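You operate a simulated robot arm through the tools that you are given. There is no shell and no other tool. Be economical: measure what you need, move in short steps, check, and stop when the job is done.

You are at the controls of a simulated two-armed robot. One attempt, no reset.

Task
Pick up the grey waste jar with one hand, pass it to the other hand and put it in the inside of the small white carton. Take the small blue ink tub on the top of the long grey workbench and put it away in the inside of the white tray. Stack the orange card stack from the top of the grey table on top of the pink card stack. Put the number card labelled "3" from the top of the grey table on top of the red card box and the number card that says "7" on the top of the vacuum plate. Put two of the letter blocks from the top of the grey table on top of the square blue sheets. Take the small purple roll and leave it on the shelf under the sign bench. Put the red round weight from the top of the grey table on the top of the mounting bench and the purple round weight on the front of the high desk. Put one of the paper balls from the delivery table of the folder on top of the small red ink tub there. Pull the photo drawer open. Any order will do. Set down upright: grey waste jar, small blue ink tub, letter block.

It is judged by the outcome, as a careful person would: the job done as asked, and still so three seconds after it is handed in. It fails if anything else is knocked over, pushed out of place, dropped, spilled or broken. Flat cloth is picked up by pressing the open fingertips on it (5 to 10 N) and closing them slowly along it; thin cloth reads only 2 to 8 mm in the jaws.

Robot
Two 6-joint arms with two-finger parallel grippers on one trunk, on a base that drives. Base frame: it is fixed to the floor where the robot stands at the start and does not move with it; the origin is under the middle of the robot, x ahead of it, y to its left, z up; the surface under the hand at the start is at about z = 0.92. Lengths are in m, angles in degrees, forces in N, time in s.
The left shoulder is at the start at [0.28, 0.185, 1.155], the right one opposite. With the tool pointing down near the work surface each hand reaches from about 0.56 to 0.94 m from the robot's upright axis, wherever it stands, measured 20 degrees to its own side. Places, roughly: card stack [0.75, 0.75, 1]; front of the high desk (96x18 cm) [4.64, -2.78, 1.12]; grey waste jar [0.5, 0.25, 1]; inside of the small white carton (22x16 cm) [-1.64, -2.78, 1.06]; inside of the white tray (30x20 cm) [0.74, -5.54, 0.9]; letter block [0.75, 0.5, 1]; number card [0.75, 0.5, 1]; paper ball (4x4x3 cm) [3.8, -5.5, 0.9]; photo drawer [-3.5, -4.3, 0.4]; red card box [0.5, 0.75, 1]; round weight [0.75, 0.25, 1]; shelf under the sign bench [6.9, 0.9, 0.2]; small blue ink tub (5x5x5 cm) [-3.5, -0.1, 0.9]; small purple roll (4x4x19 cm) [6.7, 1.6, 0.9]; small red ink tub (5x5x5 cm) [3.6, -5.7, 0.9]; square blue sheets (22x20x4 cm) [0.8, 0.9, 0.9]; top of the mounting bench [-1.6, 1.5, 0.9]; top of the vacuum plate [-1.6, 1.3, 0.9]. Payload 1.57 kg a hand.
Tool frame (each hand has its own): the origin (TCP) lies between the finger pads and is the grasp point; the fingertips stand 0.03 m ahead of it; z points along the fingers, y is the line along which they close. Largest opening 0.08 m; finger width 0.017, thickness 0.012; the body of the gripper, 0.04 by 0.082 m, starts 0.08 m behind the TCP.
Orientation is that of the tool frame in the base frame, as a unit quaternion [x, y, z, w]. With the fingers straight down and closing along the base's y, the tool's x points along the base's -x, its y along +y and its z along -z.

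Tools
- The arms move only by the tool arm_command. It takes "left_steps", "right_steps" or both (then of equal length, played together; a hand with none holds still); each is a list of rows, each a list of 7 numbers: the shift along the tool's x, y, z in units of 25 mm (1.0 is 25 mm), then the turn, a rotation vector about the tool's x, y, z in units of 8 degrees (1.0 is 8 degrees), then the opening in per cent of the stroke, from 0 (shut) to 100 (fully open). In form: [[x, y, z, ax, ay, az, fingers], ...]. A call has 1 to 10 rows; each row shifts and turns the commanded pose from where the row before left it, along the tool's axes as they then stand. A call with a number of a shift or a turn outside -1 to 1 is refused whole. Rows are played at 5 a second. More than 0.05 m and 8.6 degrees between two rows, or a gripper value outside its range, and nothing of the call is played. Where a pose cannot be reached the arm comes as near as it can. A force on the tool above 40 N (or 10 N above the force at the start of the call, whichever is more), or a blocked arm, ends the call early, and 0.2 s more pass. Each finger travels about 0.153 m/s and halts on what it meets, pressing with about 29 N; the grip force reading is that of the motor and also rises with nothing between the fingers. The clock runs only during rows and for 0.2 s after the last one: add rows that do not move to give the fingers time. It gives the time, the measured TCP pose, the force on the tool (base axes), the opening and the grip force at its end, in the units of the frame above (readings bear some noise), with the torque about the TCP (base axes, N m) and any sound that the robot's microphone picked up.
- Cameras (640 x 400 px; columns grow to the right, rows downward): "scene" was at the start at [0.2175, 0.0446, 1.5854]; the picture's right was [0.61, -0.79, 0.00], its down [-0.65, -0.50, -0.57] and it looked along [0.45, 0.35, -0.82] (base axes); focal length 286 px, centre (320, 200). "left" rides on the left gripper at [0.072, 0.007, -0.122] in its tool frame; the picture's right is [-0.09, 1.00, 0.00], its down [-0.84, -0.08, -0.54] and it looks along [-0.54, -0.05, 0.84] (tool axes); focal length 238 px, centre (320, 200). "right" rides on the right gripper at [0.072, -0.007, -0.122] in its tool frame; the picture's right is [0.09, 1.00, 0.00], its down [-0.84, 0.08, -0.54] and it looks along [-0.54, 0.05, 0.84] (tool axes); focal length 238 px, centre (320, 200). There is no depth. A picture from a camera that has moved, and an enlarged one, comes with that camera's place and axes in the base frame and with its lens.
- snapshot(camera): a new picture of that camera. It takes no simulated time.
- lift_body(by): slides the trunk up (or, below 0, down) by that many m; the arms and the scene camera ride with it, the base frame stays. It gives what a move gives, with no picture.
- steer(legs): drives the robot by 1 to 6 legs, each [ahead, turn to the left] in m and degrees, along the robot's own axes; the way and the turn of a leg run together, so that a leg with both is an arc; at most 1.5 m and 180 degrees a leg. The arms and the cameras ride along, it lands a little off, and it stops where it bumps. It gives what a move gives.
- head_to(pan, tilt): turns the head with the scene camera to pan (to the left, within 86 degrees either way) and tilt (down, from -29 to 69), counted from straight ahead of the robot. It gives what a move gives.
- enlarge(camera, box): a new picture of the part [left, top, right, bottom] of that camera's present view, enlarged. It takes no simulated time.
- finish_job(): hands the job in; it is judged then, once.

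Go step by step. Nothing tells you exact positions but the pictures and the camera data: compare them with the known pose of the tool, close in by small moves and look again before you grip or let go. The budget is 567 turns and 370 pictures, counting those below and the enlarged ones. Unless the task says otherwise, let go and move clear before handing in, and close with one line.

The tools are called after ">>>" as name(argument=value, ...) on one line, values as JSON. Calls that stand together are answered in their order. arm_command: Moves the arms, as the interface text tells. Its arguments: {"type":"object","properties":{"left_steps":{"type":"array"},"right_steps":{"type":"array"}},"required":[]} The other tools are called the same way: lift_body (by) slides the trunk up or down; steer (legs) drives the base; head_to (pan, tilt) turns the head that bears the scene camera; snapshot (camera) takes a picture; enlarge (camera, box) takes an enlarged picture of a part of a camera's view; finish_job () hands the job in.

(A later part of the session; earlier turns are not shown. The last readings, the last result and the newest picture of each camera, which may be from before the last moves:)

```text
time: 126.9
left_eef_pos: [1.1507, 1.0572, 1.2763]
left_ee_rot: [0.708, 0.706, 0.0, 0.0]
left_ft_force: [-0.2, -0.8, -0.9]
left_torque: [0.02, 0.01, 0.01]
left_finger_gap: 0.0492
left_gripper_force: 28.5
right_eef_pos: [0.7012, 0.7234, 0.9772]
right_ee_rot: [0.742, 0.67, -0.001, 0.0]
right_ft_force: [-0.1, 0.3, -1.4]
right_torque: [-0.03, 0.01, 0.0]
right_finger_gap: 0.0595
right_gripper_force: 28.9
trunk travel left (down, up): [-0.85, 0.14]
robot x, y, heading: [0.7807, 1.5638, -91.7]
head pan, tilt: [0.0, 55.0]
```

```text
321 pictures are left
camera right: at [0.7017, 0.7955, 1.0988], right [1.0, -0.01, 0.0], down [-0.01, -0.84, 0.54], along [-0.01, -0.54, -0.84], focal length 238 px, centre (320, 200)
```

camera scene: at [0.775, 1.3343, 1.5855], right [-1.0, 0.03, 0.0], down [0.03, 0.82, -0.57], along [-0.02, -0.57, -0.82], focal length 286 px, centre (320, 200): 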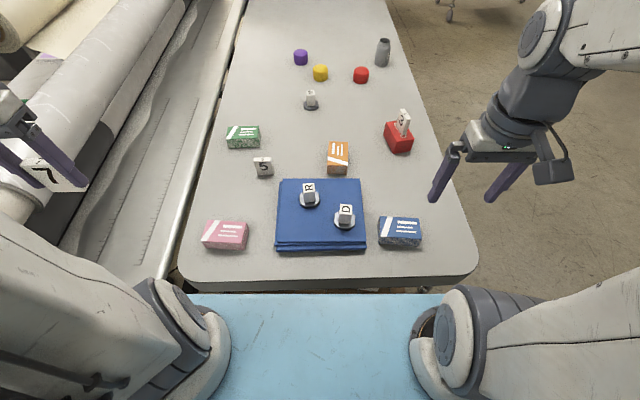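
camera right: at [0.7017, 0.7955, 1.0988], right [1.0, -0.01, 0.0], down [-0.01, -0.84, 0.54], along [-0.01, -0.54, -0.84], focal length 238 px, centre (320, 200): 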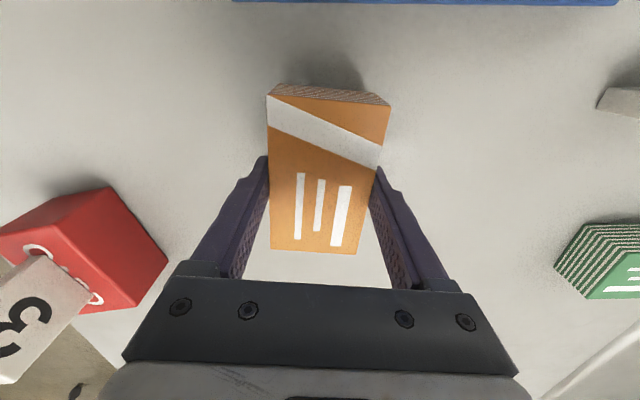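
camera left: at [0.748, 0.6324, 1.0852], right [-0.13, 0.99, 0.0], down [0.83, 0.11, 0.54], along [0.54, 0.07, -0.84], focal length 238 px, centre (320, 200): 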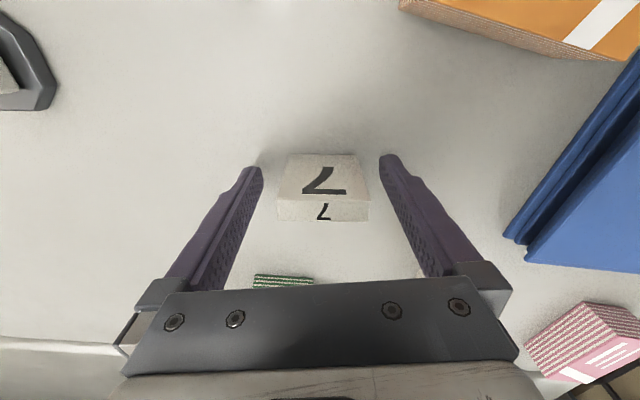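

Orange is held. Lift high and turn it 91° counter-clockwise so it lines up with the pink stack.

>>> arm_command(right_steps=[[0, 0, -1, 0, 0, 0, 30], [0, 0, -1, 0, 0, 0, 30], [0, 0, -1, 0, 0, 0, 30], [0, 0, -1, 0, 0, 0, 30], [0, 0, -1, 0, 0, 0, 30], [0, 0, -0.5, 0, 0, -0.9, 30], [0, 0, 0, 0, 0, -1, 30], [0, 0, 0, 0, 0, -1, 30], [0, 0, 0, 0, 0, -1, 30], [0, 0, 0, 0, 0, -1, 30]])

>>> arm_command(right_steps=[[0, 0, 0, 0, 0, -1, 30], [0, 0, 0, 0, 0, -1, 30], [0, 0, 0, 0, 0, -1, 30], [0, 0, 0, 0, 0, -1, 30], [0, 0, 0, 0, 0, -1, 30], [0, 0, 0, 0, 0, -1, 30], [0, 0, 0, 0, 0, -0.5, 30], [0, 0, 0, 0, 0, 0, 30]])

>>> snapshot(camera="scene")

```text
time: 129.1
left_eef_pos: [1.1514, 1.0565, 1.2758]
left_ee_rot: [0.708, 0.706, 0.0, -0.001]
left_ft_force: [0.2, 0.0, -0.8]
left_torque: [-0.01, 0.03, -0.01]
left_finger_gap: 0.0492
left_gripper_force: 28.6
right_eef_pos: [0.7001, 0.7239, 1.1144]
right_ee_rot: [0.473, 0.881, 0.0, -0.001]
right_ft_force: [0.0, -0.5, -0.9]
right_torque: [0.01, -0.02, 0.02]
right_finger_gap: 0.0592
right_gripper_force: 29.0
trunk travel left (down, up): [-0.85, 0.14]
robot x, y, heading: [0.783, 1.5632, -91.8]
head pan, tilt: [0.0, 55.0]
```

```text
time: 130.9
left_eef_pos: [1.1522, 1.0571, 1.2757]
left_ee_rot: [0.709, 0.706, 0.0, 0.0]
left_ft_force: [-0.5, 0.3, -0.3]
left_torque: [0.0, -0.02, 0.0]
left_finger_gap: 0.0496
left_gripper_force: 29.0
right_eef_pos: [0.701, 0.724, 1.1148]
right_ee_rot: [0.039, 0.999, 0.0, 0.0]
right_ft_force: [0.1, 0.1, -1.6]
right_torque: [-0.04, -0.01, 0.01]
right_finger_gap: 0.0594
right_gripper_force: 28.6
trunk travel left (down, up): [-0.85, 0.14]
robot x, y, heading: [0.7841, 1.5669, -91.9]
head pan, tilt: [0.0, 55.0]
```

```text
320 pictures are left
camera scene: at [0.775, 1.3338, 1.5855], right [-1.0, 0.03, 0.0], down [0.03, 0.82, -0.57], along [-0.02, -0.57, -0.82], focal length 286 px, centre (320, 200)
```

scene: 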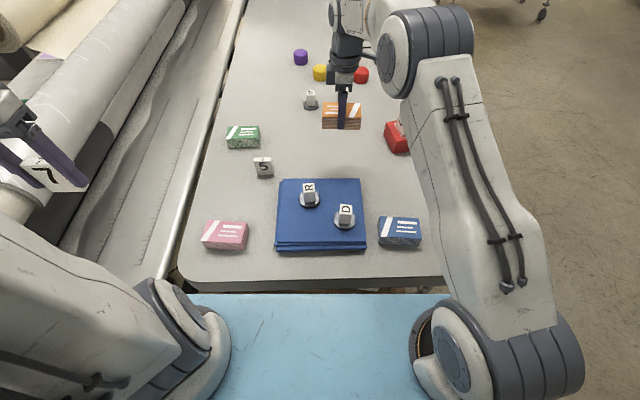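

>>> arm_command(right_steps=[[-0.7, 0.7, 0, 0, 0, 0, 30], [-0.95, 0.95, 0, 0, 0, 0, 30], [-0.95, 0.95, 0, 0, 0, 0, 30], [-0.95, 0.95, 0, 0, 0, 0, 30], [-0.95, 0.95, 0, 0, 0, 0, 30], [-0.95, 0.95, 0, 0, 0, 0, 30], [-0.95, 0.95, 0, 0, 0, 0, 30], [-0.95, 0.95, 0, 0, 0, 0, 30], [-0.7, 0.7, 0, 0, 0, 0, 30], [0, 0, 0, 0, 0, 0, 30]])

>>> snapshot(camera="scene")

>>> snapshot(camera="right")

```text
time: 133.1
left_eef_pos: [1.1512, 1.0572, 1.2763]
left_ee_rot: [0.708, 0.706, 0.0, 0.0]
left_ft_force: [0.2, 1.0, -0.7]
left_torque: [0.03, 0.01, -0.03]
left_finger_gap: 0.0494
left_gripper_force: 28.9
right_eef_pos: [0.9188, 0.9095, 1.1128]
right_ee_rot: [0.04, 0.999, 0.001, -0.001]
right_ft_force: [0.4, -0.7, -2.1]
right_torque: [-0.01, 0.01, -0.01]
right_finger_gap: 0.0595
right_gripper_force: 29.2
trunk travel left (down, up): [-0.85, 0.14]
robot x, y, heading: [0.7835, 1.5679, -91.5]
head pan, tilt: [0.0, 55.0]
```

```text
319 pictures are left
camera scene: at [0.7752, 1.334, 1.5855], right [-1.0, 0.03, 0.0], down [0.03, 0.82, -0.57], along [-0.02, -0.57, -0.82], focal length 286 px, centre (320, 200)
```

scene: 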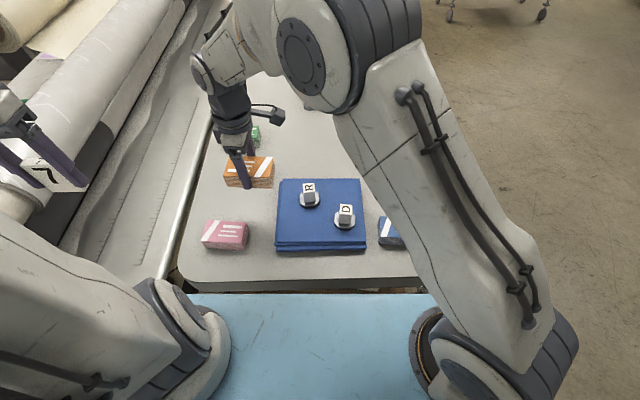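

```text
318 pictures are left
camera right: at [0.8471, 0.9081, 1.2352], right [-0.01, 1.0, 0.0], down [0.84, 0.01, 0.54], along [0.54, 0.01, -0.84], focal length 238 px, centre (320, 200)
```

right: 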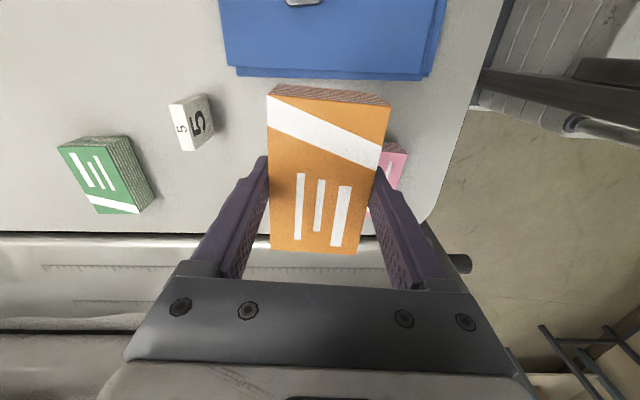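

>>> arm_command(right_steps=[[-0.6, 0.65, 0, 0, 0, 0, 30], [-0.75, 0.82, 0, 0, 0, 0, 30], [-0.75, 0.82, 0, 0, 0, 0, 30], [-0.6, 0.65, 0, 0, 0, 0, 30], [-0.26, 0.33, 0, 0, 0, 0, 30], [0, 0, 0, 0, 0, 0, 30]])

>>> snapshot(camera="scene")

>>> snapshot(camera="right")

```text
time: 134.5
left_eef_pos: [1.152, 1.0575, 1.2745]
left_ee_rot: [0.709, 0.705, 0.001, 0.0]
left_ft_force: [-0.5, 0.6, 0.6]
left_torque: [0.03, 0.0, -0.01]
left_finger_gap: 0.0495
left_gripper_force: 28.7
right_eef_pos: [0.9988, 0.9845, 1.1137]
right_ee_rot: [0.04, 0.999, 0.001, -0.001]
right_ft_force: [0.8, 1.3, -1.5]
right_torque: [-0.01, -0.02, -0.04]
right_finger_gap: 0.0593
right_gripper_force: 29.3
trunk travel left (down, up): [-0.85, 0.14]
robot x, y, heading: [0.7803, 1.5645, -91.7]
head pan, tilt: [0.0, 55.0]
```

```text
317 pictures are left
camera scene: at [0.7752, 1.3339, 1.5855], right [-1.0, 0.03, 0.0], down [0.03, 0.82, -0.57], along [-0.02, -0.57, -0.82], focal length 286 px, centre (320, 200)
```

scene: 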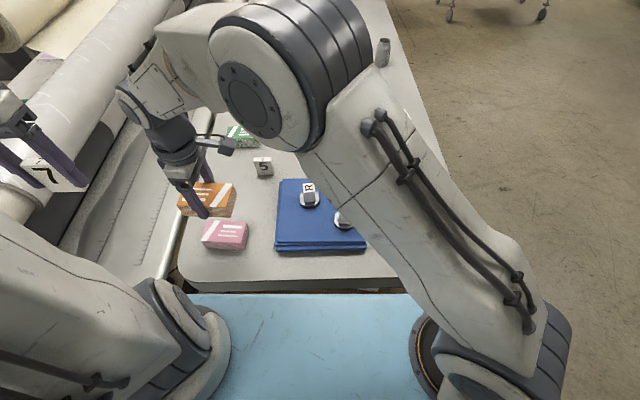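

```text
316 pictures are left
camera right: at [0.9265, 0.9827, 1.2367], right [-0.01, 1.0, 0.0], down [0.84, 0.01, 0.54], along [0.54, 0.01, -0.84], focal length 238 px, centre (320, 200)
```

right: 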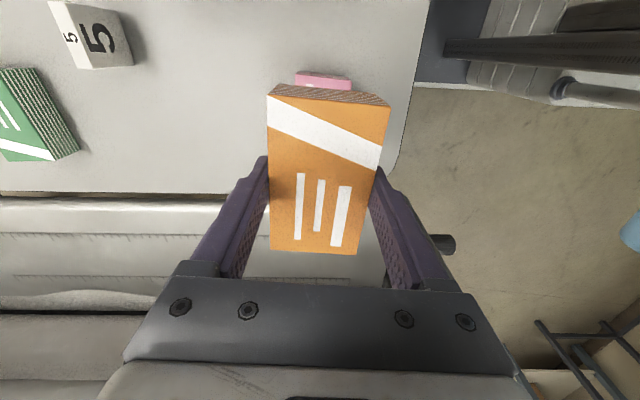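

Aligned above the pink stack. Lowering.

>>> arm_command(right_steps=[[0.02, 0.05, 0.6, 0, 0, 0, 30], [0, 0, 1, 0, 0, 0, 30], [0, 0, 1, 0, 0, 0, 30], [0, 0, 1, 0, 0, 0, 30], [0, 0, 0.6, 0, 0, 0, 30], [0, 0, 0.2, 0, 0, 0, 30], [0, 0, 0, 0, 0, 0, 30]])

>>> arm_command(right_steps=[[0, 0, 0.08, 0, 0, 0, 30], [0, 0, 0.08, 0, 0, 0, 30], [0, 0, 0, 0, 0, 0, 30]])

>>> snapshot(camera="right")

```text
time: 136.1
left_eef_pos: [1.1512, 1.0564, 1.2758]
left_ee_rot: [0.708, 0.706, 0.001, 0.0]
left_ft_force: [0.3, 0.0, -0.6]
left_torque: [-0.01, 0.01, 0.03]
left_finger_gap: 0.0492
left_gripper_force: 29.4
right_eef_pos: [0.997, 0.9855, 1.0041]
right_ee_rot: [0.04, 0.999, 0.0, 0.0]
right_ft_force: [-0.5, 0.4, -1.2]
right_torque: [0.03, 0.03, 0.01]
right_finger_gap: 0.0595
right_gripper_force: 28.9
trunk travel left (down, up): [-0.85, 0.14]
robot x, y, heading: [0.7854, 1.5667, -91.7]
head pan, tilt: [0.0, 55.0]
```

```text
time: 136.9
left_eef_pos: [1.1518, 1.0569, 1.2763]
left_ee_rot: [0.708, 0.706, 0.001, 0.0]
left_ft_force: [-0.4, 0.4, -0.3]
left_torque: [0.04, 0.02, -0.01]
left_finger_gap: 0.0492
left_gripper_force: 29.5
right_eef_pos: [0.9983, 0.9859, 1.0011]
right_ee_rot: [0.04, 0.999, -0.001, -0.001]
right_ft_force: [-0.2, 0.7, -1.2]
right_torque: [-0.01, 0.0, -0.02]
right_finger_gap: 0.0598
right_gripper_force: 28.8
trunk travel left (down, up): [-0.85, 0.14]
robot x, y, heading: [0.781, 1.5646, -91.7]
head pan, tilt: [0.0, 55.0]
```

```text
315 pictures are left
camera right: at [0.926, 0.984, 1.1224], right [-0.01, 1.0, 0.0], down [0.84, 0.01, 0.54], along [0.54, 0.01, -0.84], focal length 238 px, centre (320, 200)
```

right: 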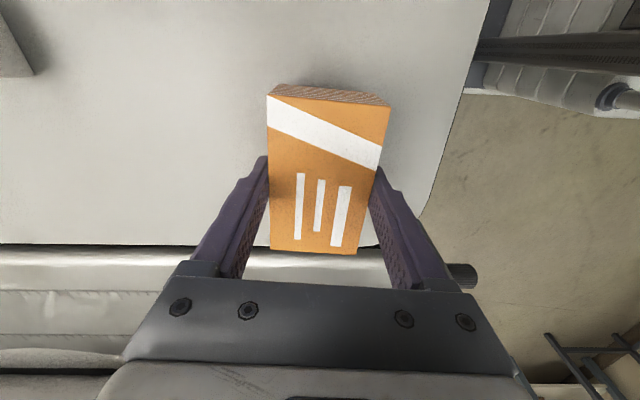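

>>> arm_command(right_steps=[[0, 0, 0.08, 0, 0, 0, 30], [0, 0, 0.08, 0, 0, 0, 30], [0, 0, 0, 0, 0, 0, 30]])

```text
time: 137.7
left_eef_pos: [1.1514, 1.0559, 1.2757]
left_ee_rot: [0.708, 0.706, 0.0, 0.0]
left_ft_force: [-0.5, -0.7, -1.2]
left_torque: [-0.02, 0.01, 0.01]
left_finger_gap: 0.0492
left_gripper_force: 29.0
right_eef_pos: [0.9978, 0.984, 0.9968]
right_ee_rot: [0.04, 0.999, 0.0, 0.0]
right_ft_force: [-2.8, -0.4, 7.5]
right_torque: [0.02, 0.18, 0.02]
right_finger_gap: 0.059
right_gripper_force: 28.7
trunk travel left (down, up): [-0.85, 0.14]
robot x, y, heading: [0.7832, 1.5609, -92.0]
head pan, tilt: [0.0, 55.0]
```

Contact. Release, rise and look.

>>> arm_command(right_steps=[[0, 0, 0, 0, 0, 0, 90], [0, 0, 0, 0, 0, 0, 100], [0, 0, 0, 0, 0, 0, 100], [0, 0, -0.5, 0, 0, 0, 100], [0, 0, -1, 0, 0, 0, 100], [0, 0, -1, 0, 0, 0, 100], [0, 0, -1, 0, 0, 0, 100], [0, 0, -1, 0, 0, 0, 100], [0, 0, -1, 0, 0, 0, 100], [0, 0, -0.5, 0, 0, 0, 100]])

>>> snapshot(camera="right")

```text
time: 139.9
left_eef_pos: [1.1525, 1.0571, 1.2772]
left_ee_rot: [0.708, 0.706, 0.0, -0.001]
left_ft_force: [-1.0, 0.4, -1.2]
left_torque: [-0.01, -0.01, 0.0]
left_finger_gap: 0.0494
left_gripper_force: 29.0
right_eef_pos: [0.9978, 0.9848, 1.1474]
right_ee_rot: [0.041, 0.999, 0.0, -0.001]
right_ft_force: [0.2, -0.1, 0.5]
right_torque: [0.02, 0.02, 0.02]
right_finger_gap: 0.08
right_gripper_force: 0.1
trunk travel left (down, up): [-0.85, 0.14]
robot x, y, heading: [0.7813, 1.564, -91.6]
head pan, tilt: [0.0, 55.0]
```

```text
314 pictures are left
camera right: at [0.926, 0.9839, 1.2696], right [-0.01, 1.0, 0.0], down [0.84, 0.01, 0.54], along [0.54, 0.01, -0.84], focal length 238 px, centre (320, 200)
```

right: 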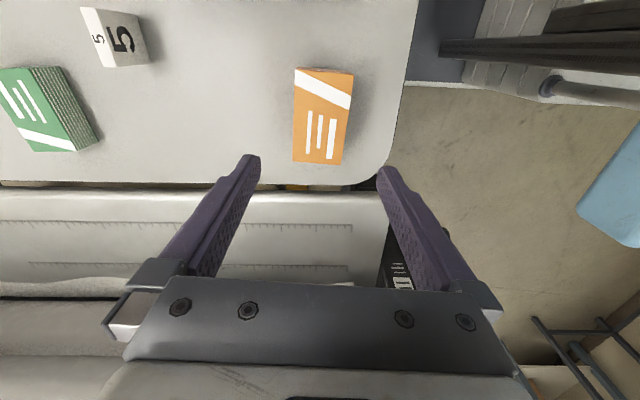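

Orange sits squarely on pink. Now retract the right arm and undo its wrist turn.

>>> arm_command(right_steps=[[1, 0, -0.4, 0, 0, 0, 100], [1, 0, -0.4, 0, 0, 0, 100], [1, 0, -0.4, 0, 0, 0, 100], [1, 0, -0.4, 0, 0, 0, 100], [1, 0, -0.4, 0, 0, 0, 100], [1, 0, -0.4, 0, 0, 0, 100], [1, 0, -0.4, 0, 0, 0, 100], [1, 0, -0.4, 0, 0, 0, 100], [1, 0, 0, 0, 0, 0, 100], [1, 0, 0, 0, 0, 0, 100]])

>>> arm_command(right_steps=[[1, 0, 0, 0, 0, 0, 100], [1, 0, 0, 0, 0, 0, 100], [1, 0, 0, 0, 0, 0, 100], [1, 0, 0, 0, 0, 0, 100], [1, 0, 0, 0, 0, 0, 100], [1, 0.5, 0, 0, 0, 0, 100], [0.5, 0.5, 0, 0, 0, 1, 100], [0, 0, 0, 0, 0, 1, 100], [0, 0, 0, 0, 0, 1, 100], [0, 0, 0, 0, 0, 1, 100]])

>>> arm_command(right_steps=[[0, 0, 0, 0, 0, 1, 100], [0, 0, 0, 0, 0, 1, 100], [0, 0, 0, 0, 0, 1, 100], [0, 0, 0, 0, 0, 1, 100], [0, 0, 0, 0, 0, 1, 100], [0, 0, 0, 0, 0, 1, 100], [0, 0, 0, 0, 0, 0.5, 100]])

>>> snapshot(camera="scene")

```text
time: 142.1
left_eef_pos: [1.1504, 1.0566, 1.2752]
left_ee_rot: [0.709, 0.706, 0.0, 0.0]
left_ft_force: [0.0, 0.1, 0.1]
left_torque: [-0.03, -0.02, -0.03]
left_finger_gap: 0.0492
left_gripper_force: 29.0
right_eef_pos: [0.7476, 1.0051, 1.2268]
right_ee_rot: [0.039, 0.999, 0.0, 0.0]
right_ft_force: [0.1, 0.5, 0.0]
right_torque: [0.04, -0.04, 0.0]
right_finger_gap: 0.0801
right_gripper_force: 0.0
trunk travel left (down, up): [-0.85, 0.14]
robot x, y, heading: [0.783, 1.5658, -92.0]
head pan, tilt: [0.0, 55.0]
```

```text
time: 144.3
left_eef_pos: [1.1509, 1.0562, 1.2757]
left_ee_rot: [0.708, 0.706, -0.001, 0.001]
left_ft_force: [0.3, -1.2, -1.4]
left_torque: [-0.01, -0.03, -0.01]
left_finger_gap: 0.0494
left_gripper_force: 28.6
right_eef_pos: [0.5893, 1.0439, 1.2256]
right_ee_rot: [0.314, 0.949, 0.001, 0.0]
right_ft_force: [0.2, 0.4, 0.2]
right_torque: [-0.01, 0.0, 0.01]
right_finger_gap: 0.08
right_gripper_force: 0.1
trunk travel left (down, up): [-0.85, 0.14]
robot x, y, heading: [0.7829, 1.5645, -91.9]
head pan, tilt: [0.0, 55.0]
```

```text
time: 145.9
left_eef_pos: [1.1515, 1.0571, 1.2769]
left_ee_rot: [0.708, 0.707, -0.001, 0.0]
left_ft_force: [-1.0, 0.2, -0.3]
left_torque: [-0.01, 0.03, 0.0]
left_finger_gap: 0.0493
left_gripper_force: 28.8
right_eef_pos: [0.5873, 1.0429, 1.2271]
right_ee_rot: [0.699, 0.715, 0.0, 0.0]
right_ft_force: [0.2, 0.5, 0.1]
right_torque: [0.02, 0.03, -0.04]
right_finger_gap: 0.0801
right_gripper_force: 0.1
trunk travel left (down, up): [-0.85, 0.14]
robot x, y, heading: [0.7816, 1.5653, -91.5]
head pan, tilt: [0.0, 55.0]
```

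```text
313 pictures are left
camera scene: at [0.775, 1.334, 1.5855], right [-1.0, 0.03, 0.0], down [0.03, 0.82, -0.57], along [-0.02, -0.57, -0.82], focal length 286 px, centre (320, 200)
```

scene: 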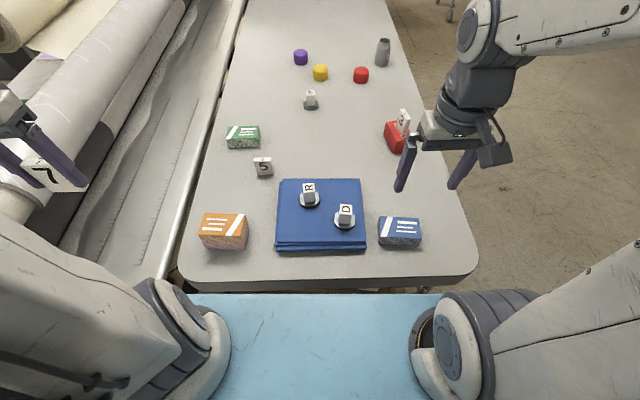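

All table-side stacking is fine. Now I drive back to the front of the table to pick up the red weight with the right hand.

>>> steer(legs=[[-0.12, 0], [0, -88.3], [1.05, 0], [0, 90], [1.35, 0]])

```text
time: 166.1
left_eef_pos: [0.0454, -0.1584, 1.2758]
left_ee_rot: [0.713, 0.702, 0.0, -0.001]
left_ft_force: [-0.4, 0.5, -0.9]
left_torque: [0.0, -0.03, 0.01]
left_finger_gap: 0.0493
left_gripper_force: 29.0
right_eef_pos: [-0.5173, -0.1653, 1.2266]
right_ee_rot: [0.703, 0.712, 0.0, 0.0]
right_ft_force: [0.2, -0.3, -0.3]
right_torque: [0.02, -0.02, 0.03]
right_finger_gap: 0.0798
right_gripper_force: 0.1
trunk travel left (down, up): [-0.85, 0.14]
robot x, y, heading: [-0.3155, 0.3542, -92.7]
head pan, tilt: [0.0, 55.0]
```

>>> steer(legs=[[0, 92.7], [0.29, 0]])

>>> head_to(pan=-10, tilt=60)

>>> snapshot(camera="scene")

```text
time: 172.1
left_eef_pos: [0.4642, 0.7516, 1.2766]
left_ee_rot: [-0.022, 1.0, 0.0, -0.001]
left_ft_force: [-0.3, 0.4, -0.3]
left_torque: [-0.02, -0.02, -0.03]
left_finger_gap: 0.0493
left_gripper_force: 29.4
right_eef_pos: [0.5044, 0.191, 1.2257]
right_ee_rot: [-0.035, 0.999, 0.0, 0.0]
right_ft_force: [1.3, -0.1, 0.2]
right_torque: [0.0, -0.01, 0.0]
right_finger_gap: 0.0801
right_gripper_force: 0.0
trunk travel left (down, up): [-0.85, 0.14]
robot x, y, heading: [-0.0259, 0.3604, 1.0]
head pan, tilt: [0.0, 55.0]
```

```text
time: 172.8
left_eef_pos: [0.4645, 0.7515, 1.2753]
left_ee_rot: [-0.022, 1.0, 0.0, 0.0]
left_ft_force: [-0.5, 0.1, -0.4]
left_torque: [0.02, 0.01, 0.01]
left_finger_gap: 0.0492
left_gripper_force: 28.9
right_eef_pos: [0.5033, 0.1891, 1.227]
right_ee_rot: [-0.036, 0.999, 0.0, 0.0]
right_ft_force: [0.2, 0.5, 0.8]
right_torque: [-0.02, 0.01, -0.02]
right_finger_gap: 0.0802
right_gripper_force: 0.1
trunk travel left (down, up): [-0.85, 0.14]
robot x, y, heading: [-0.0261, 0.3566, 0.8]
head pan, tilt: [-10.0, 60.0]
```

```text
312 pictures are left
camera scene: at [0.1997, 0.3517, 1.5795], right [-0.16, -0.99, 0.0], down [-0.86, 0.14, -0.5], along [0.49, -0.08, -0.87], focal length 286 px, centre (320, 200)
```

scene: 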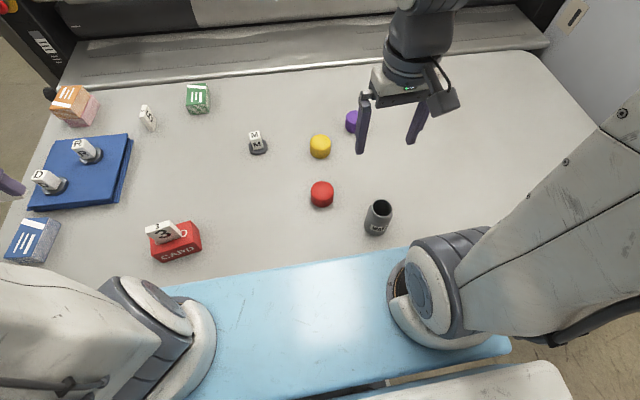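

>>> arm_command(right_steps=[[-0.82, 0.92, 0, 0, 0, 0, 100], [-0.82, 0.92, 0.5, 0, 0, 0, 100], [-0.82, 0.92, 1, 0, 0, 0, 100], [-0.82, 0.92, 1, 0, 0, 0, 100], [0, 0, 1, 0, 0, 0, 100], [0, 0, 0.5, 0, 0, 0, 100], [0, 0, 0, 0, 0, 0, 100]])

>>> snapshot(camera="right")

```text
time: 174.4
left_eef_pos: [0.4634, 0.7522, 1.2761]
left_ee_rot: [-0.021, 1.0, 0.001, 0.0]
left_ft_force: [1.0, -0.5, -0.1]
left_torque: [-0.02, 0.01, 0.0]
left_finger_gap: 0.049
left_gripper_force: 29.0
right_eef_pos: [0.5786, 0.2876, 1.1251]
right_ee_rot: [-0.036, 0.999, 0.0, -0.001]
right_ft_force: [-0.9, 1.1, -0.3]
right_torque: [-0.01, 0.01, 0.01]
right_finger_gap: 0.0799
right_gripper_force: 0.1
trunk travel left (down, up): [-0.85, 0.14]
robot x, y, heading: [-0.0273, 0.3565, 0.9]
head pan, tilt: [-10.0, 60.0]
```

```text
311 pictures are left
camera right: at [0.5088, 0.2747, 1.2471], right [-0.16, 0.99, 0.0], down [0.83, 0.14, 0.54], along [0.53, 0.09, -0.84], focal length 238 px, centre (320, 200)
```

right: 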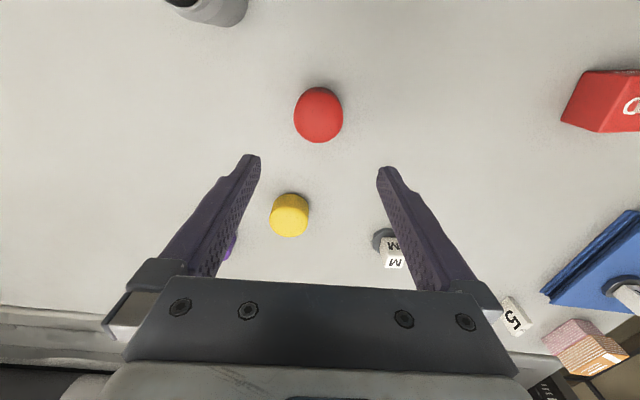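

>>> arm_command(right_steps=[[-0.05, -0.12, 0.84, 0, 0, 0, 100], [0, 0, 1, 0, 0, 0, 100], [0, 0, 1, 0, 0, 0, 100], [0, 0, 1, 0, 0, 0, 100], [0, 0, 1, 0, 0, 0, 100], [0, 0, 1, 0, 0, 0, 100], [0, 0, 0, 0, 0, 0, 100]])

>>> snapshot(camera="right")

```text
time: 176.0
left_eef_pos: [0.4647, 0.753, 1.2746]
left_ee_rot: [-0.023, 1.0, 0.0, 0.0]
left_ft_force: [0.2, -0.3, -0.8]
left_torque: [-0.02, 0.04, 0.01]
left_finger_gap: 0.0495
left_gripper_force: 28.9
right_eef_pos: [0.5796, 0.283, 0.9795]
right_ee_rot: [-0.036, 0.999, 0.0, 0.0]
right_ft_force: [0.1, 0.1, 0.0]
right_torque: [0.02, -0.03, 0.0]
right_finger_gap: 0.0799
right_gripper_force: 0.0
trunk travel left (down, up): [-0.85, 0.14]
robot x, y, heading: [-0.0278, 0.3615, 0.9]
head pan, tilt: [-10.0, 60.0]
```

```text
310 pictures are left
camera right: at [0.508, 0.2708, 1.1014], right [-0.16, 0.99, 0.0], down [0.83, 0.14, 0.54], along [0.53, 0.09, -0.84], focal length 238 px, centre (320, 200)
```

right: 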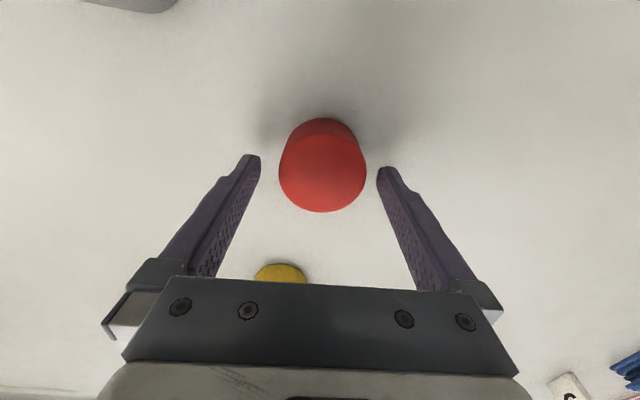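

>>> arm_command(right_steps=[[0, 0, 0.6, 0, 0, 0, 100], [0, 0, 0.42, 0, 0, 0, 100], [0, 0, 0, 0, 0, 0, 70], [0, 0, 0, 0, 0, 0, 30], [0, 0, 0, 0, 0, 0, 0], [0, 0, 0, 0, 0, 0, 0], [0, 0, -0.2, 0, 0, 0, 0], [0, 0, -0.4, 0, 0, 0, 0], [0, 0, -0.4, 0, 0, 0, 0], [0, 0, 0, 0, 0, 0, 0]])

>>> snapshot(camera="right")

```text
time: 178.2
left_eef_pos: [0.4639, 0.7523, 1.2752]
left_ee_rot: [-0.022, 1.0, 0.001, 0.0]
left_ft_force: [-0.2, -0.3, -0.7]
left_torque: [0.0, 0.0, 0.01]
left_finger_gap: 0.0493
left_gripper_force: 28.7
right_eef_pos: [0.579, 0.2849, 0.9801]
right_ee_rot: [-0.036, 0.999, 0.0, 0.0]
right_ft_force: [0.4, 0.9, -3.2]
right_torque: [-0.02, 0.02, 0.02]
right_finger_gap: 0.0591
right_gripper_force: 29.2
trunk travel left (down, up): [-0.85, 0.14]
robot x, y, heading: [-0.027, 0.358, 1.1]
head pan, tilt: [-10.0, 60.0]
```

```text
309 pictures are left
camera right: at [0.5093, 0.2726, 1.1014], right [-0.16, 0.99, 0.0], down [0.83, 0.14, 0.54], along [0.53, 0.09, -0.84], focal length 238 px, centre (320, 200)
```

right: 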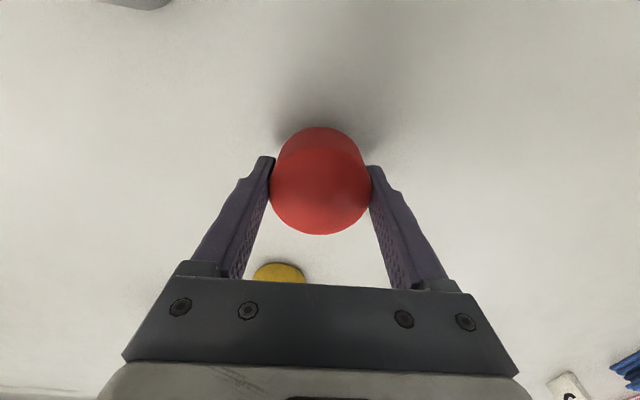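

Red weight held. Raise, tuck both hands, back off and turn to face toward the mounting bench side.

>>> arm_command(left_steps=[[0, -0.6, 0.2, 0, 0, 0, 0], [0, -0.6, 0.2, 0, 0, 0, 0], [0, -0.6, 0.2, 0, 0, 0, 0], [0, -0.6, 0.2, 0, 0, 0, 0], [0, -0.6, 0.2, 0, 0, 0, 0], [0, -0.6, 0.2, 0, 0, 0, 0], [0, -0.6, 0.2, 0, 0, 0, 0], [0, -0.6, 0.2, 0, 0, 0, 0], [0, 0, 0, 0, 0, 0, 0], [0, 0, 0, 0, 0, 0, 0]], right_steps=[[0, 0, -0.7, 0, 0, 0, 0], [0, 0, -1, 0, 0, 0, 0], [0, 0, -1, 0, 0, 0, 0], [0, 0, -1, 0, 0, 0, 0], [0.3, -0.2, -1, 0, 0, 0, 0], [0.6, -0.5, -1, 0, 0, 0, 0], [0.6, -0.7, -1, 0, 0, 0, 0], [0.6, -0.7, -1, 0, 0, 0, 0], [0.6, -0.7, -0.6, 0, 0, 0, 0], [0.2, -0.5, 0, 0, 0, 0, 0]])

>>> steer(legs=[[-0.34, 0], [0, 90], [0, 45]])

>>> head_to(pan=0, tilt=25)

>>> snapshot(camera="scene")

```text
time: 180.4
left_eef_pos: [0.4703, 0.6336, 1.2357]
left_ee_rot: [-0.022, 1.0, 0.001, 0.001]
left_ft_force: [-0.2, -0.1, -0.4]
left_torque: [0.0, 0.0, 0.02]
left_finger_gap: 0.0495
left_gripper_force: 29.0
right_eef_pos: [0.5147, 0.1982, 1.1868]
right_ee_rot: [-0.036, 0.999, 0.0, -0.001]
right_ft_force: [0.5, 0.2, -3.4]
right_torque: [0.01, 0.01, 0.0]
right_finger_gap: 0.059
right_gripper_force: 29.0
trunk travel left (down, up): [-0.85, 0.14]
robot x, y, heading: [-0.0247, 0.3579, 0.8]
head pan, tilt: [-10.0, 60.0]
```

```text
time: 188.5
left_eef_pos: [-0.9125, 0.5104, 1.2364]
left_ee_rot: [0.933, -0.36, 0.0, 0.0]
left_ft_force: [0.2, 0.5, -0.8]
left_torque: [0.0, 0.02, -0.01]
left_finger_gap: 0.0493
left_gripper_force: 28.9
right_eef_pos: [-0.6393, 0.8492, 1.186]
right_ee_rot: [0.938, -0.348, 0.002, 0.0]
right_ft_force: [0.7, 0.6, -3.2]
right_torque: [0.01, -0.02, -0.01]
right_finger_gap: 0.0589
right_gripper_force: 28.8
trunk travel left (down, up): [-0.85, 0.14]
robot x, y, heading: [-0.3673, 0.3561, 136.0]
head pan, tilt: [-10.0, 60.0]
```

```text
time: 189.5
left_eef_pos: [-0.9128, 0.5094, 1.235]
left_ee_rot: [0.933, -0.361, 0.0, 0.0]
left_ft_force: [-0.4, 0.8, -0.4]
left_torque: [-0.02, -0.03, -0.01]
left_finger_gap: 0.0494
left_gripper_force: 28.7
right_eef_pos: [-0.6394, 0.8491, 1.1862]
right_ee_rot: [0.938, -0.347, 0.001, 0.0]
right_ft_force: [0.2, 0.2, -3.1]
right_torque: [-0.02, 0.01, -0.01]
right_finger_gap: 0.0591
right_gripper_force: 29.2
trunk travel left (down, up): [-0.85, 0.14]
robot x, y, heading: [-0.3693, 0.3538, 136.2]
head pan, tilt: [0.0, 25.0]
```

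```text
308 pictures are left
camera scene: at [-0.5505, 0.5295, 1.6294], right [0.69, 0.72, 0.0], down [0.31, -0.29, -0.91], along [-0.65, 0.63, -0.42], focal length 286 px, centre (320, 200)
```

scene: 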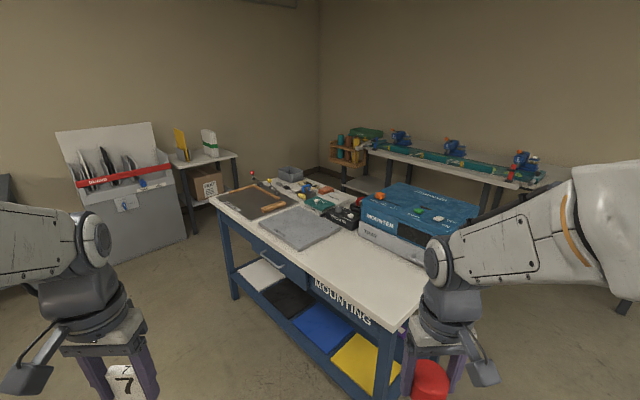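

The grey plate is at about [-1.5, 1.3] and the bench top to its right (≈[-1.15, 1.28]) is free. Driving in front of it.

>>> steer(legs=[[0, 44], [0.95, 0], [0, -90], [0.15, 0]])

>>> head_to(pan=0, tilt=50)

>>> snapshot(camera="scene")

```text
time: 201.4
left_eef_pos: [-1.6031, 0.9966, 1.2352]
left_ee_rot: [0.718, -0.696, -0.001, 0.0]
left_ft_force: [-0.4, 0.0, -0.6]
left_torque: [0.04, 0.0, -0.01]
left_finger_gap: 0.0491
left_gripper_force: 29.0
right_eef_pos: [-1.1679, 1.0346, 1.1864]
right_ee_rot: [0.727, -0.687, -0.001, 0.0]
right_ft_force: [0.1, 0.2, -3.7]
right_torque: [-0.01, 0.01, 0.03]
right_finger_gap: 0.0591
right_gripper_force: 28.6
trunk travel left (down, up): [-0.85, 0.14]
robot x, y, heading: [-1.336, 0.4965, 90.3]
head pan, tilt: [0.0, 25.0]
```

```text
time: 202.3
left_eef_pos: [-1.6038, 0.9981, 1.2357]
left_ee_rot: [0.718, -0.696, -0.001, 0.001]
left_ft_force: [0.3, -0.5, -0.8]
left_torque: [0.04, -0.01, -0.01]
left_finger_gap: 0.0496
left_gripper_force: 28.5
right_eef_pos: [-1.1675, 1.0347, 1.1859]
right_ee_rot: [0.727, -0.686, 0.001, 0.0]
right_ft_force: [-0.2, 0.0, -3.4]
right_torque: [-0.01, 0.0, 0.0]
right_finger_gap: 0.059
right_gripper_force: 28.7
trunk travel left (down, up): [-0.85, 0.14]
robot x, y, heading: [-1.3337, 0.497, 90.2]
head pan, tilt: [0.0, 50.0]
```

```text
307 pictures are left
camera scene: at [-1.3371, 0.7349, 1.5921], right [1.0, 0.01, 0.0], down [0.0, -0.77, -0.64], along [0.0, 0.64, -0.77], focal length 286 px, centre (320, 200)
```

scene: 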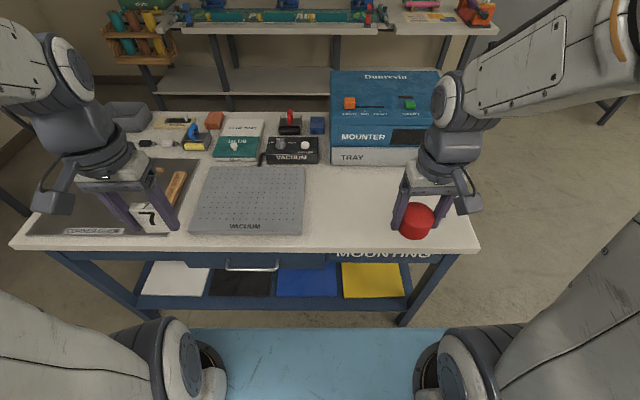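

Plate centre ≈[-1.55, 1.285]; the weight goes to ≈[-1.19, 1.26]. Moving both hands forward at height.

>>> arm_command(left_steps=[[-1, -0.27, 0, 0, 0, 0, 0], [-1, -0.27, 0, 0, 0, 0, 0], [-1, -0.27, 0, 0, 0, 0, 0], [-1, -0.27, 0, 0, 0, 0, 0], [-1, -0.27, 0, 0, 0, 0, 0], [-1, -0.27, 0, 0, 0, 0, 0], [-1, -0.27, 0, 0, 0, 0, 0], [-1, -0.27, 0, 0, 0, 0, 0], [-1, -0.27, 0, 0, 0, 0, 0], [-1, -0.27, 0, 0, 0, 0, 0]], right_steps=[[-0.9, 0.04, 0, 0, 0, 0, 0], [-0.9, 0.04, 0, 0, 0, 0, 0], [-0.9, 0.04, 0, 0, 0, 0, 0], [-0.9, 0.04, 0, 0, 0, 0, 0], [-0.9, 0.04, 0, 0, 0, 0, 0], [-0.9, 0.04, 0, 0, 0, 0, 0], [-0.9, 0.04, 0, 0, 0, 0, 0], [-0.9, 0.04, 0, 0, 0, 0, 0], [-0.9, 0.04, 0, 0, 0, 0, 0], [-0.9, 0.04, 0, 0, 0, 0, 0]])

>>> snapshot(camera="left")

>>> snapshot(camera="right")

>>> snapshot(camera="scene")

```text
time: 204.5
left_eef_pos: [-1.54, 1.2504, 1.2358]
left_ee_rot: [0.717, -0.697, -0.001, 0.0]
left_ft_force: [-0.5, 1.2, -1.1]
left_torque: [-0.01, -0.02, 0.0]
left_finger_gap: 0.0493
left_gripper_force: 29.2
right_eef_pos: [-1.1921, 1.2581, 1.1851]
right_ee_rot: [0.727, -0.686, 0.001, 0.001]
right_ft_force: [-0.2, 0.2, -2.7]
right_torque: [0.02, 0.0, 0.0]
right_finger_gap: 0.059
right_gripper_force: 28.7
trunk travel left (down, up): [-0.85, 0.14]
robot x, y, heading: [-1.3376, 0.5, 90.4]
head pan, tilt: [0.0, 50.0]
```

```text
306 pictures are left
camera left: at [-1.5453, 1.1783, 1.3577], right [-1.0, 0.06, 0.0], down [0.05, 0.84, 0.54], along [0.03, 0.54, -0.84], focal length 238 px, centre (320, 200)
```

left: 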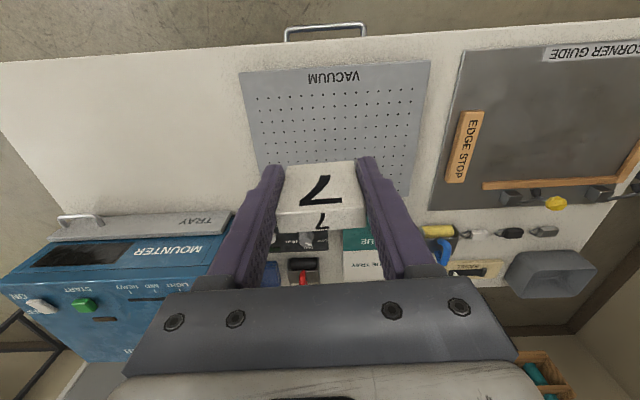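

```text
305 pictures are left
camera right: at [-1.1799, 1.1873, 1.3078], right [-0.99, -0.15, 0.0], down [-0.13, 0.83, 0.54], along [-0.08, 0.53, -0.84], focal length 238 px, centre (320, 200)
```

right: 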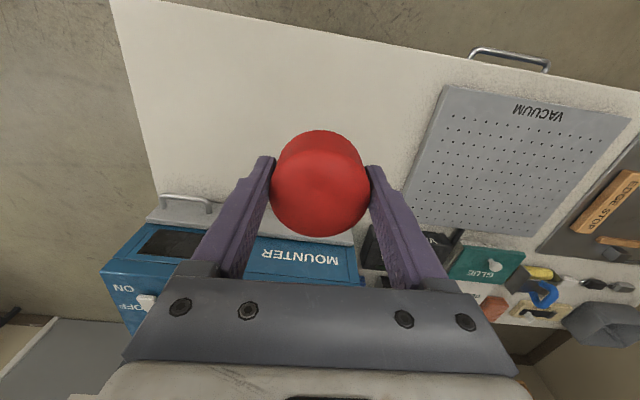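

```text
304 pictures are left
camera scene: at [-1.3371, 0.7349, 1.5919], right [1.0, 0.01, 0.0], down [0.0, -0.77, -0.64], along [0.0, 0.64, -0.77], focal length 286 px, centre (320, 200)
```

scene: 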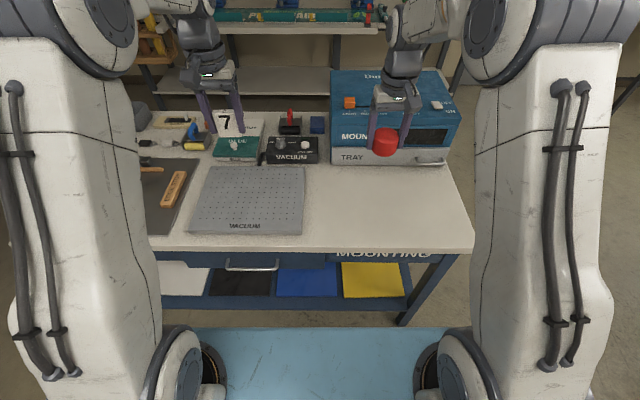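

Both over free spots. I'll shift "7" 45 mm deeper and lower both part way.

>>> arm_command(left_steps=[[-0.9, 0.18, 0.4, 0, 0, 0, 0], [-0.9, 0.17, 1, 0, 0, 0, 0], [0, 0, 1, 0, 0, 0, 0], [0, 0, 1, 0, 0, 0, 0], [0, 0, 1, 0, 0, 0, 0], [0, 0, 1, 0, 0, 0, 0], [0, 0, 1, 0, 0, 0, 0], [0, 0, 1, 0, 0, 0, 0], [0, 0, 1, 0, 0, 0, 0], [0, 0, 0, 0, 0, 0, 0]], right_steps=[[0, 0, 0.4, 0, 0, 0, 0], [0, 0, 1, 0, 0, 0, 0], [0, 0, 1, 0, 0, 0, 0], [0, 0, 1, 0, 0, 0, 0], [0, 0, 1, 0, 0, 0, 0], [0, 0, 1, 0, 0, 0, 0], [0, 0, 1, 0, 0, 0, 0], [0, 0, 0.6, 0, 0, 0, 0], [0, 0, 0, 0, 0, 0, 0], [0, 0, 0, 0, 0, 0, 0]])

>>> snapshot(camera="left")

>>> snapshot(camera="scene")

```text
time: 206.7
left_eef_pos: [-1.554, 1.2954, 1.0257]
left_ee_rot: [0.717, -0.697, 0.0, 0.0]
left_ft_force: [-1.2, 0.3, -0.5]
left_torque: [0.01, -0.01, 0.0]
left_finger_gap: 0.0491
left_gripper_force: 29.7
right_eef_pos: [-1.1912, 1.2607, 1.0106]
right_ee_rot: [0.727, -0.687, 0.0, 0.001]
right_ft_force: [0.1, 0.6, -3.0]
right_torque: [-0.06, 0.04, 0.05]
right_finger_gap: 0.0592
right_gripper_force: 29.2
trunk travel left (down, up): [-0.85, 0.14]
robot x, y, heading: [-1.336, 0.4972, 90.1]
head pan, tilt: [0.0, 50.0]
```

```text
303 pictures are left
camera left: at [-1.5582, 1.223, 1.1485], right [-1.0, 0.06, 0.0], down [0.05, 0.84, 0.54], along [0.03, 0.54, -0.84], focal length 238 px, centre (320, 200)
```

left: 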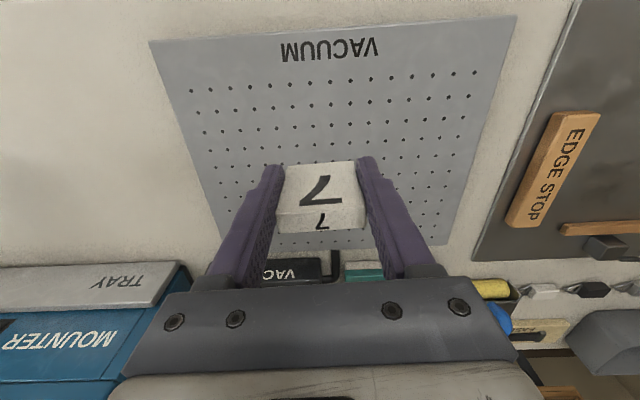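

```text
302 pictures are left
camera scene: at [-1.3372, 0.7351, 1.5919], right [1.0, 0.01, 0.0], down [0.0, -0.77, -0.64], along [0.0, 0.64, -0.77], focal length 286 px, centre (320, 200)
```

scene: 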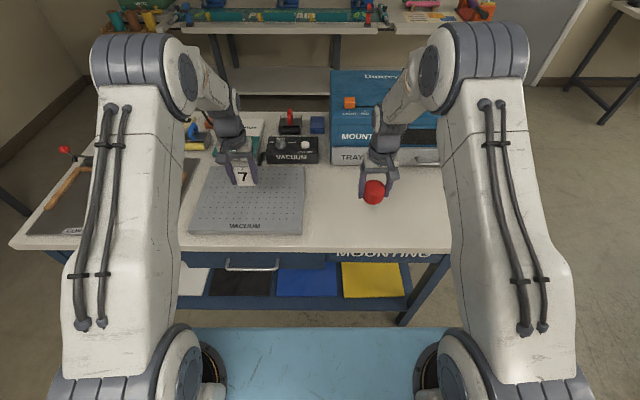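

>>> arm_command(left_steps=[[0, 0, 0.5, 0, 0, 0, 0], [0, 0, 0.6, 0, 0, 0, 0], [0, 0, 0.5, 0, 0, 0, 0], [0, 0, 0.1, 0, 0, 0, 0], [0, 0, 0, 0, 0, 0, 0]], right_steps=[[0, 0, 0.5, 0, 0, 0, 0], [0, 0, 0.6, 0, 0, 0, 0], [0, 0, 0.5, 0, 0, 0, 0], [0, 0, 0.2, 0, 0, 0, 0], [0, 0, 0, 0, 0, 0, 0]])

>>> snapshot(camera="left")

>>> snapshot(camera="right")

```text
time: 207.9
left_eef_pos: [-1.5531, 1.2928, 0.9836]
left_ee_rot: [0.718, -0.696, -0.001, 0.0]
left_ft_force: [0.5, -0.5, -0.2]
left_torque: [0.0, 0.01, 0.02]
left_finger_gap: 0.0493
left_gripper_force: 29.4
right_eef_pos: [-1.1917, 1.2589, 0.9662]
right_ee_rot: [0.727, -0.687, 0.001, 0.001]
right_ft_force: [0.2, -0.1, -3.3]
right_torque: [0.01, 0.0, -0.02]
right_finger_gap: 0.059
right_gripper_force: 28.4
trunk travel left (down, up): [-0.85, 0.14]
robot x, y, heading: [-1.3355, 0.4968, 90.4]
head pan, tilt: [0.0, 50.0]
```

```text
301 pictures are left
camera left: at [-1.5583, 1.2215, 1.1054], right [-1.0, 0.06, 0.0], down [0.05, 0.84, 0.54], along [0.03, 0.54, -0.84], focal length 238 px, centre (320, 200)
```

left: 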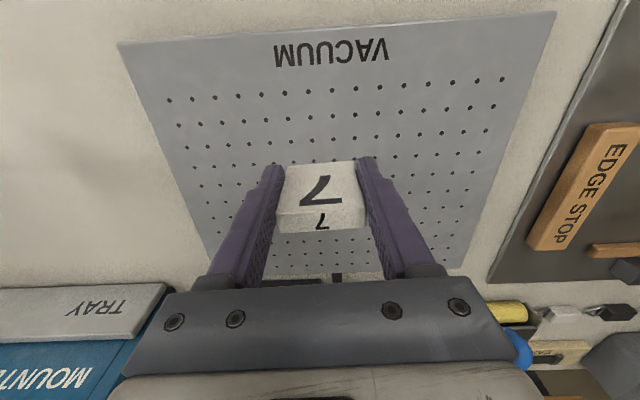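

```text
300 pictures are left
camera right: at [-1.1802, 1.1876, 1.0875], right [-0.99, -0.15, 0.0], down [-0.13, 0.83, 0.54], along [-0.08, 0.54, -0.84], focal length 238 px, centre (320, 200)
```

right: 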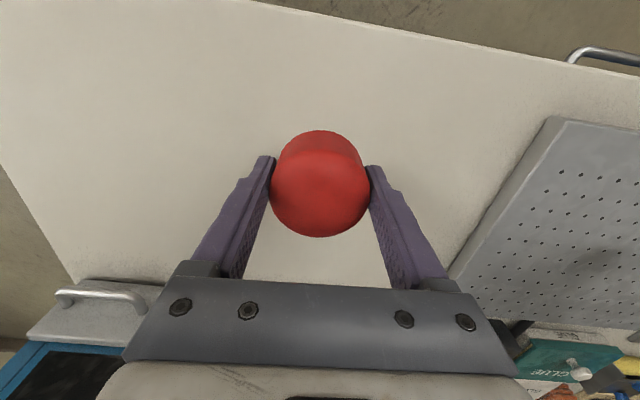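

>>> arm_command(left_steps=[[0, 0, 0.1, 0, 0, 0, 0], [0, 0, 0.1, 0, 0, 0, 0], [0, 0, 0.1, 0, 0, 0, 0], [0, 0, 0, 0, 0, 0, 0]], right_steps=[[0, 0, 0.1, 0, 0, 0, 0], [0, 0, 0.1, 0, 0, 0, 0], [0, 0, 0.1, 0, 0, 0, 0], [0, 0, 0, 0, 0, 0, 0]])

>>> arm_command(left_steps=[[0, 0, 0.08, 0, 0, 0, 0], [0, 0, 0.08, 0, 0, 0, 0], [0, 0, 0, 0, 0, 0, 0]], right_steps=[[0, 0, 0.08, 0, 0, 0, 0], [0, 0, 0.08, 0, 0, 0, 0], [0, 0, 0, 0, 0, 0, 0]])

```text
time: 208.9
left_eef_pos: [-1.5527, 1.2935, 0.9747]
left_ee_rot: [0.717, -0.697, 0.001, 0.0]
left_ft_force: [-1.2, -0.5, -0.4]
left_torque: [0.01, -0.01, -0.03]
left_finger_gap: 0.0493
left_gripper_force: 29.4
right_eef_pos: [-1.1921, 1.2602, 0.9592]
right_ee_rot: [0.727, -0.686, 0.001, 0.0]
right_ft_force: [0.1, 0.9, -3.6]
right_torque: [0.0, -0.04, -0.02]
right_finger_gap: 0.0591
right_gripper_force: 29.0
trunk travel left (down, up): [-0.85, 0.14]
robot x, y, heading: [-1.3367, 0.496, 90.3]
head pan, tilt: [0.0, 50.0]
```

```text
time: 209.7
left_eef_pos: [-1.5527, 1.2934, 0.9722]
left_ee_rot: [0.717, -0.697, 0.0, 0.0]
left_ft_force: [-0.2, -0.6, -0.4]
left_torque: [-0.01, 0.04, 0.02]
left_finger_gap: 0.0495
left_gripper_force: 28.8
right_eef_pos: [-1.1903, 1.2605, 0.9538]
right_ee_rot: [0.727, -0.686, 0.0, 0.0]
right_ft_force: [0.9, -0.2, -3.1]
right_torque: [-0.01, -0.01, 0.01]
right_finger_gap: 0.059
right_gripper_force: 29.0
trunk travel left (down, up): [-0.85, 0.14]
robot x, y, heading: [-1.3377, 0.4994, 90.1]
head pan, tilt: [0.0, 50.0]
```

>>> arm_command(left_steps=[[0, 0, 0.08, 0, 0, 0, 0], [0, 0, 0.08, 0, 0, 0, 0], [0, 0, 0, 0, 0, 0, 0]], right_steps=[[0, 0, 0.08, 0, 0, 0, 0], [0, 0, 0.08, 0, 0, 0, 0], [0, 0, 0, 0, 0, 0, 0]])

>>> enlarge(camera="scene", box=[190, 130, 430, 240])

```text
time: 210.5
left_eef_pos: [-1.5529, 1.2945, 0.9658]
left_ee_rot: [0.717, -0.697, 0.0, 0.0]
left_ft_force: [-0.3, -0.7, -0.9]
left_torque: [-0.02, 0.02, -0.02]
left_finger_gap: 0.0491
left_gripper_force: 29.2
right_eef_pos: [-1.191, 1.2592, 0.9506]
right_ee_rot: [0.727, -0.687, 0.0, 0.0]
right_ft_force: [0.1, 0.3, -2.9]
right_torque: [0.01, 0.03, -0.03]
right_finger_gap: 0.0591
right_gripper_force: 29.1
trunk travel left (down, up): [-0.85, 0.14]
robot x, y, heading: [-1.3318, 0.5, 90.3]
head pan, tilt: [0.0, 50.0]
```

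```text
2.67 times, centred on (310, 185) of scene
camera zoom: at [-1.3372, 0.735, 1.592], right [1.0, 0.01, 0.0], down [0.0, -0.77, -0.64], along [0.0, 0.64, -0.77], focal length 763 px, centre (347, 240)
```

zoom: 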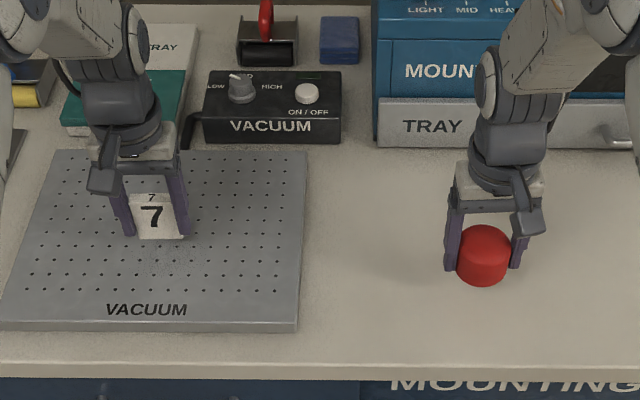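

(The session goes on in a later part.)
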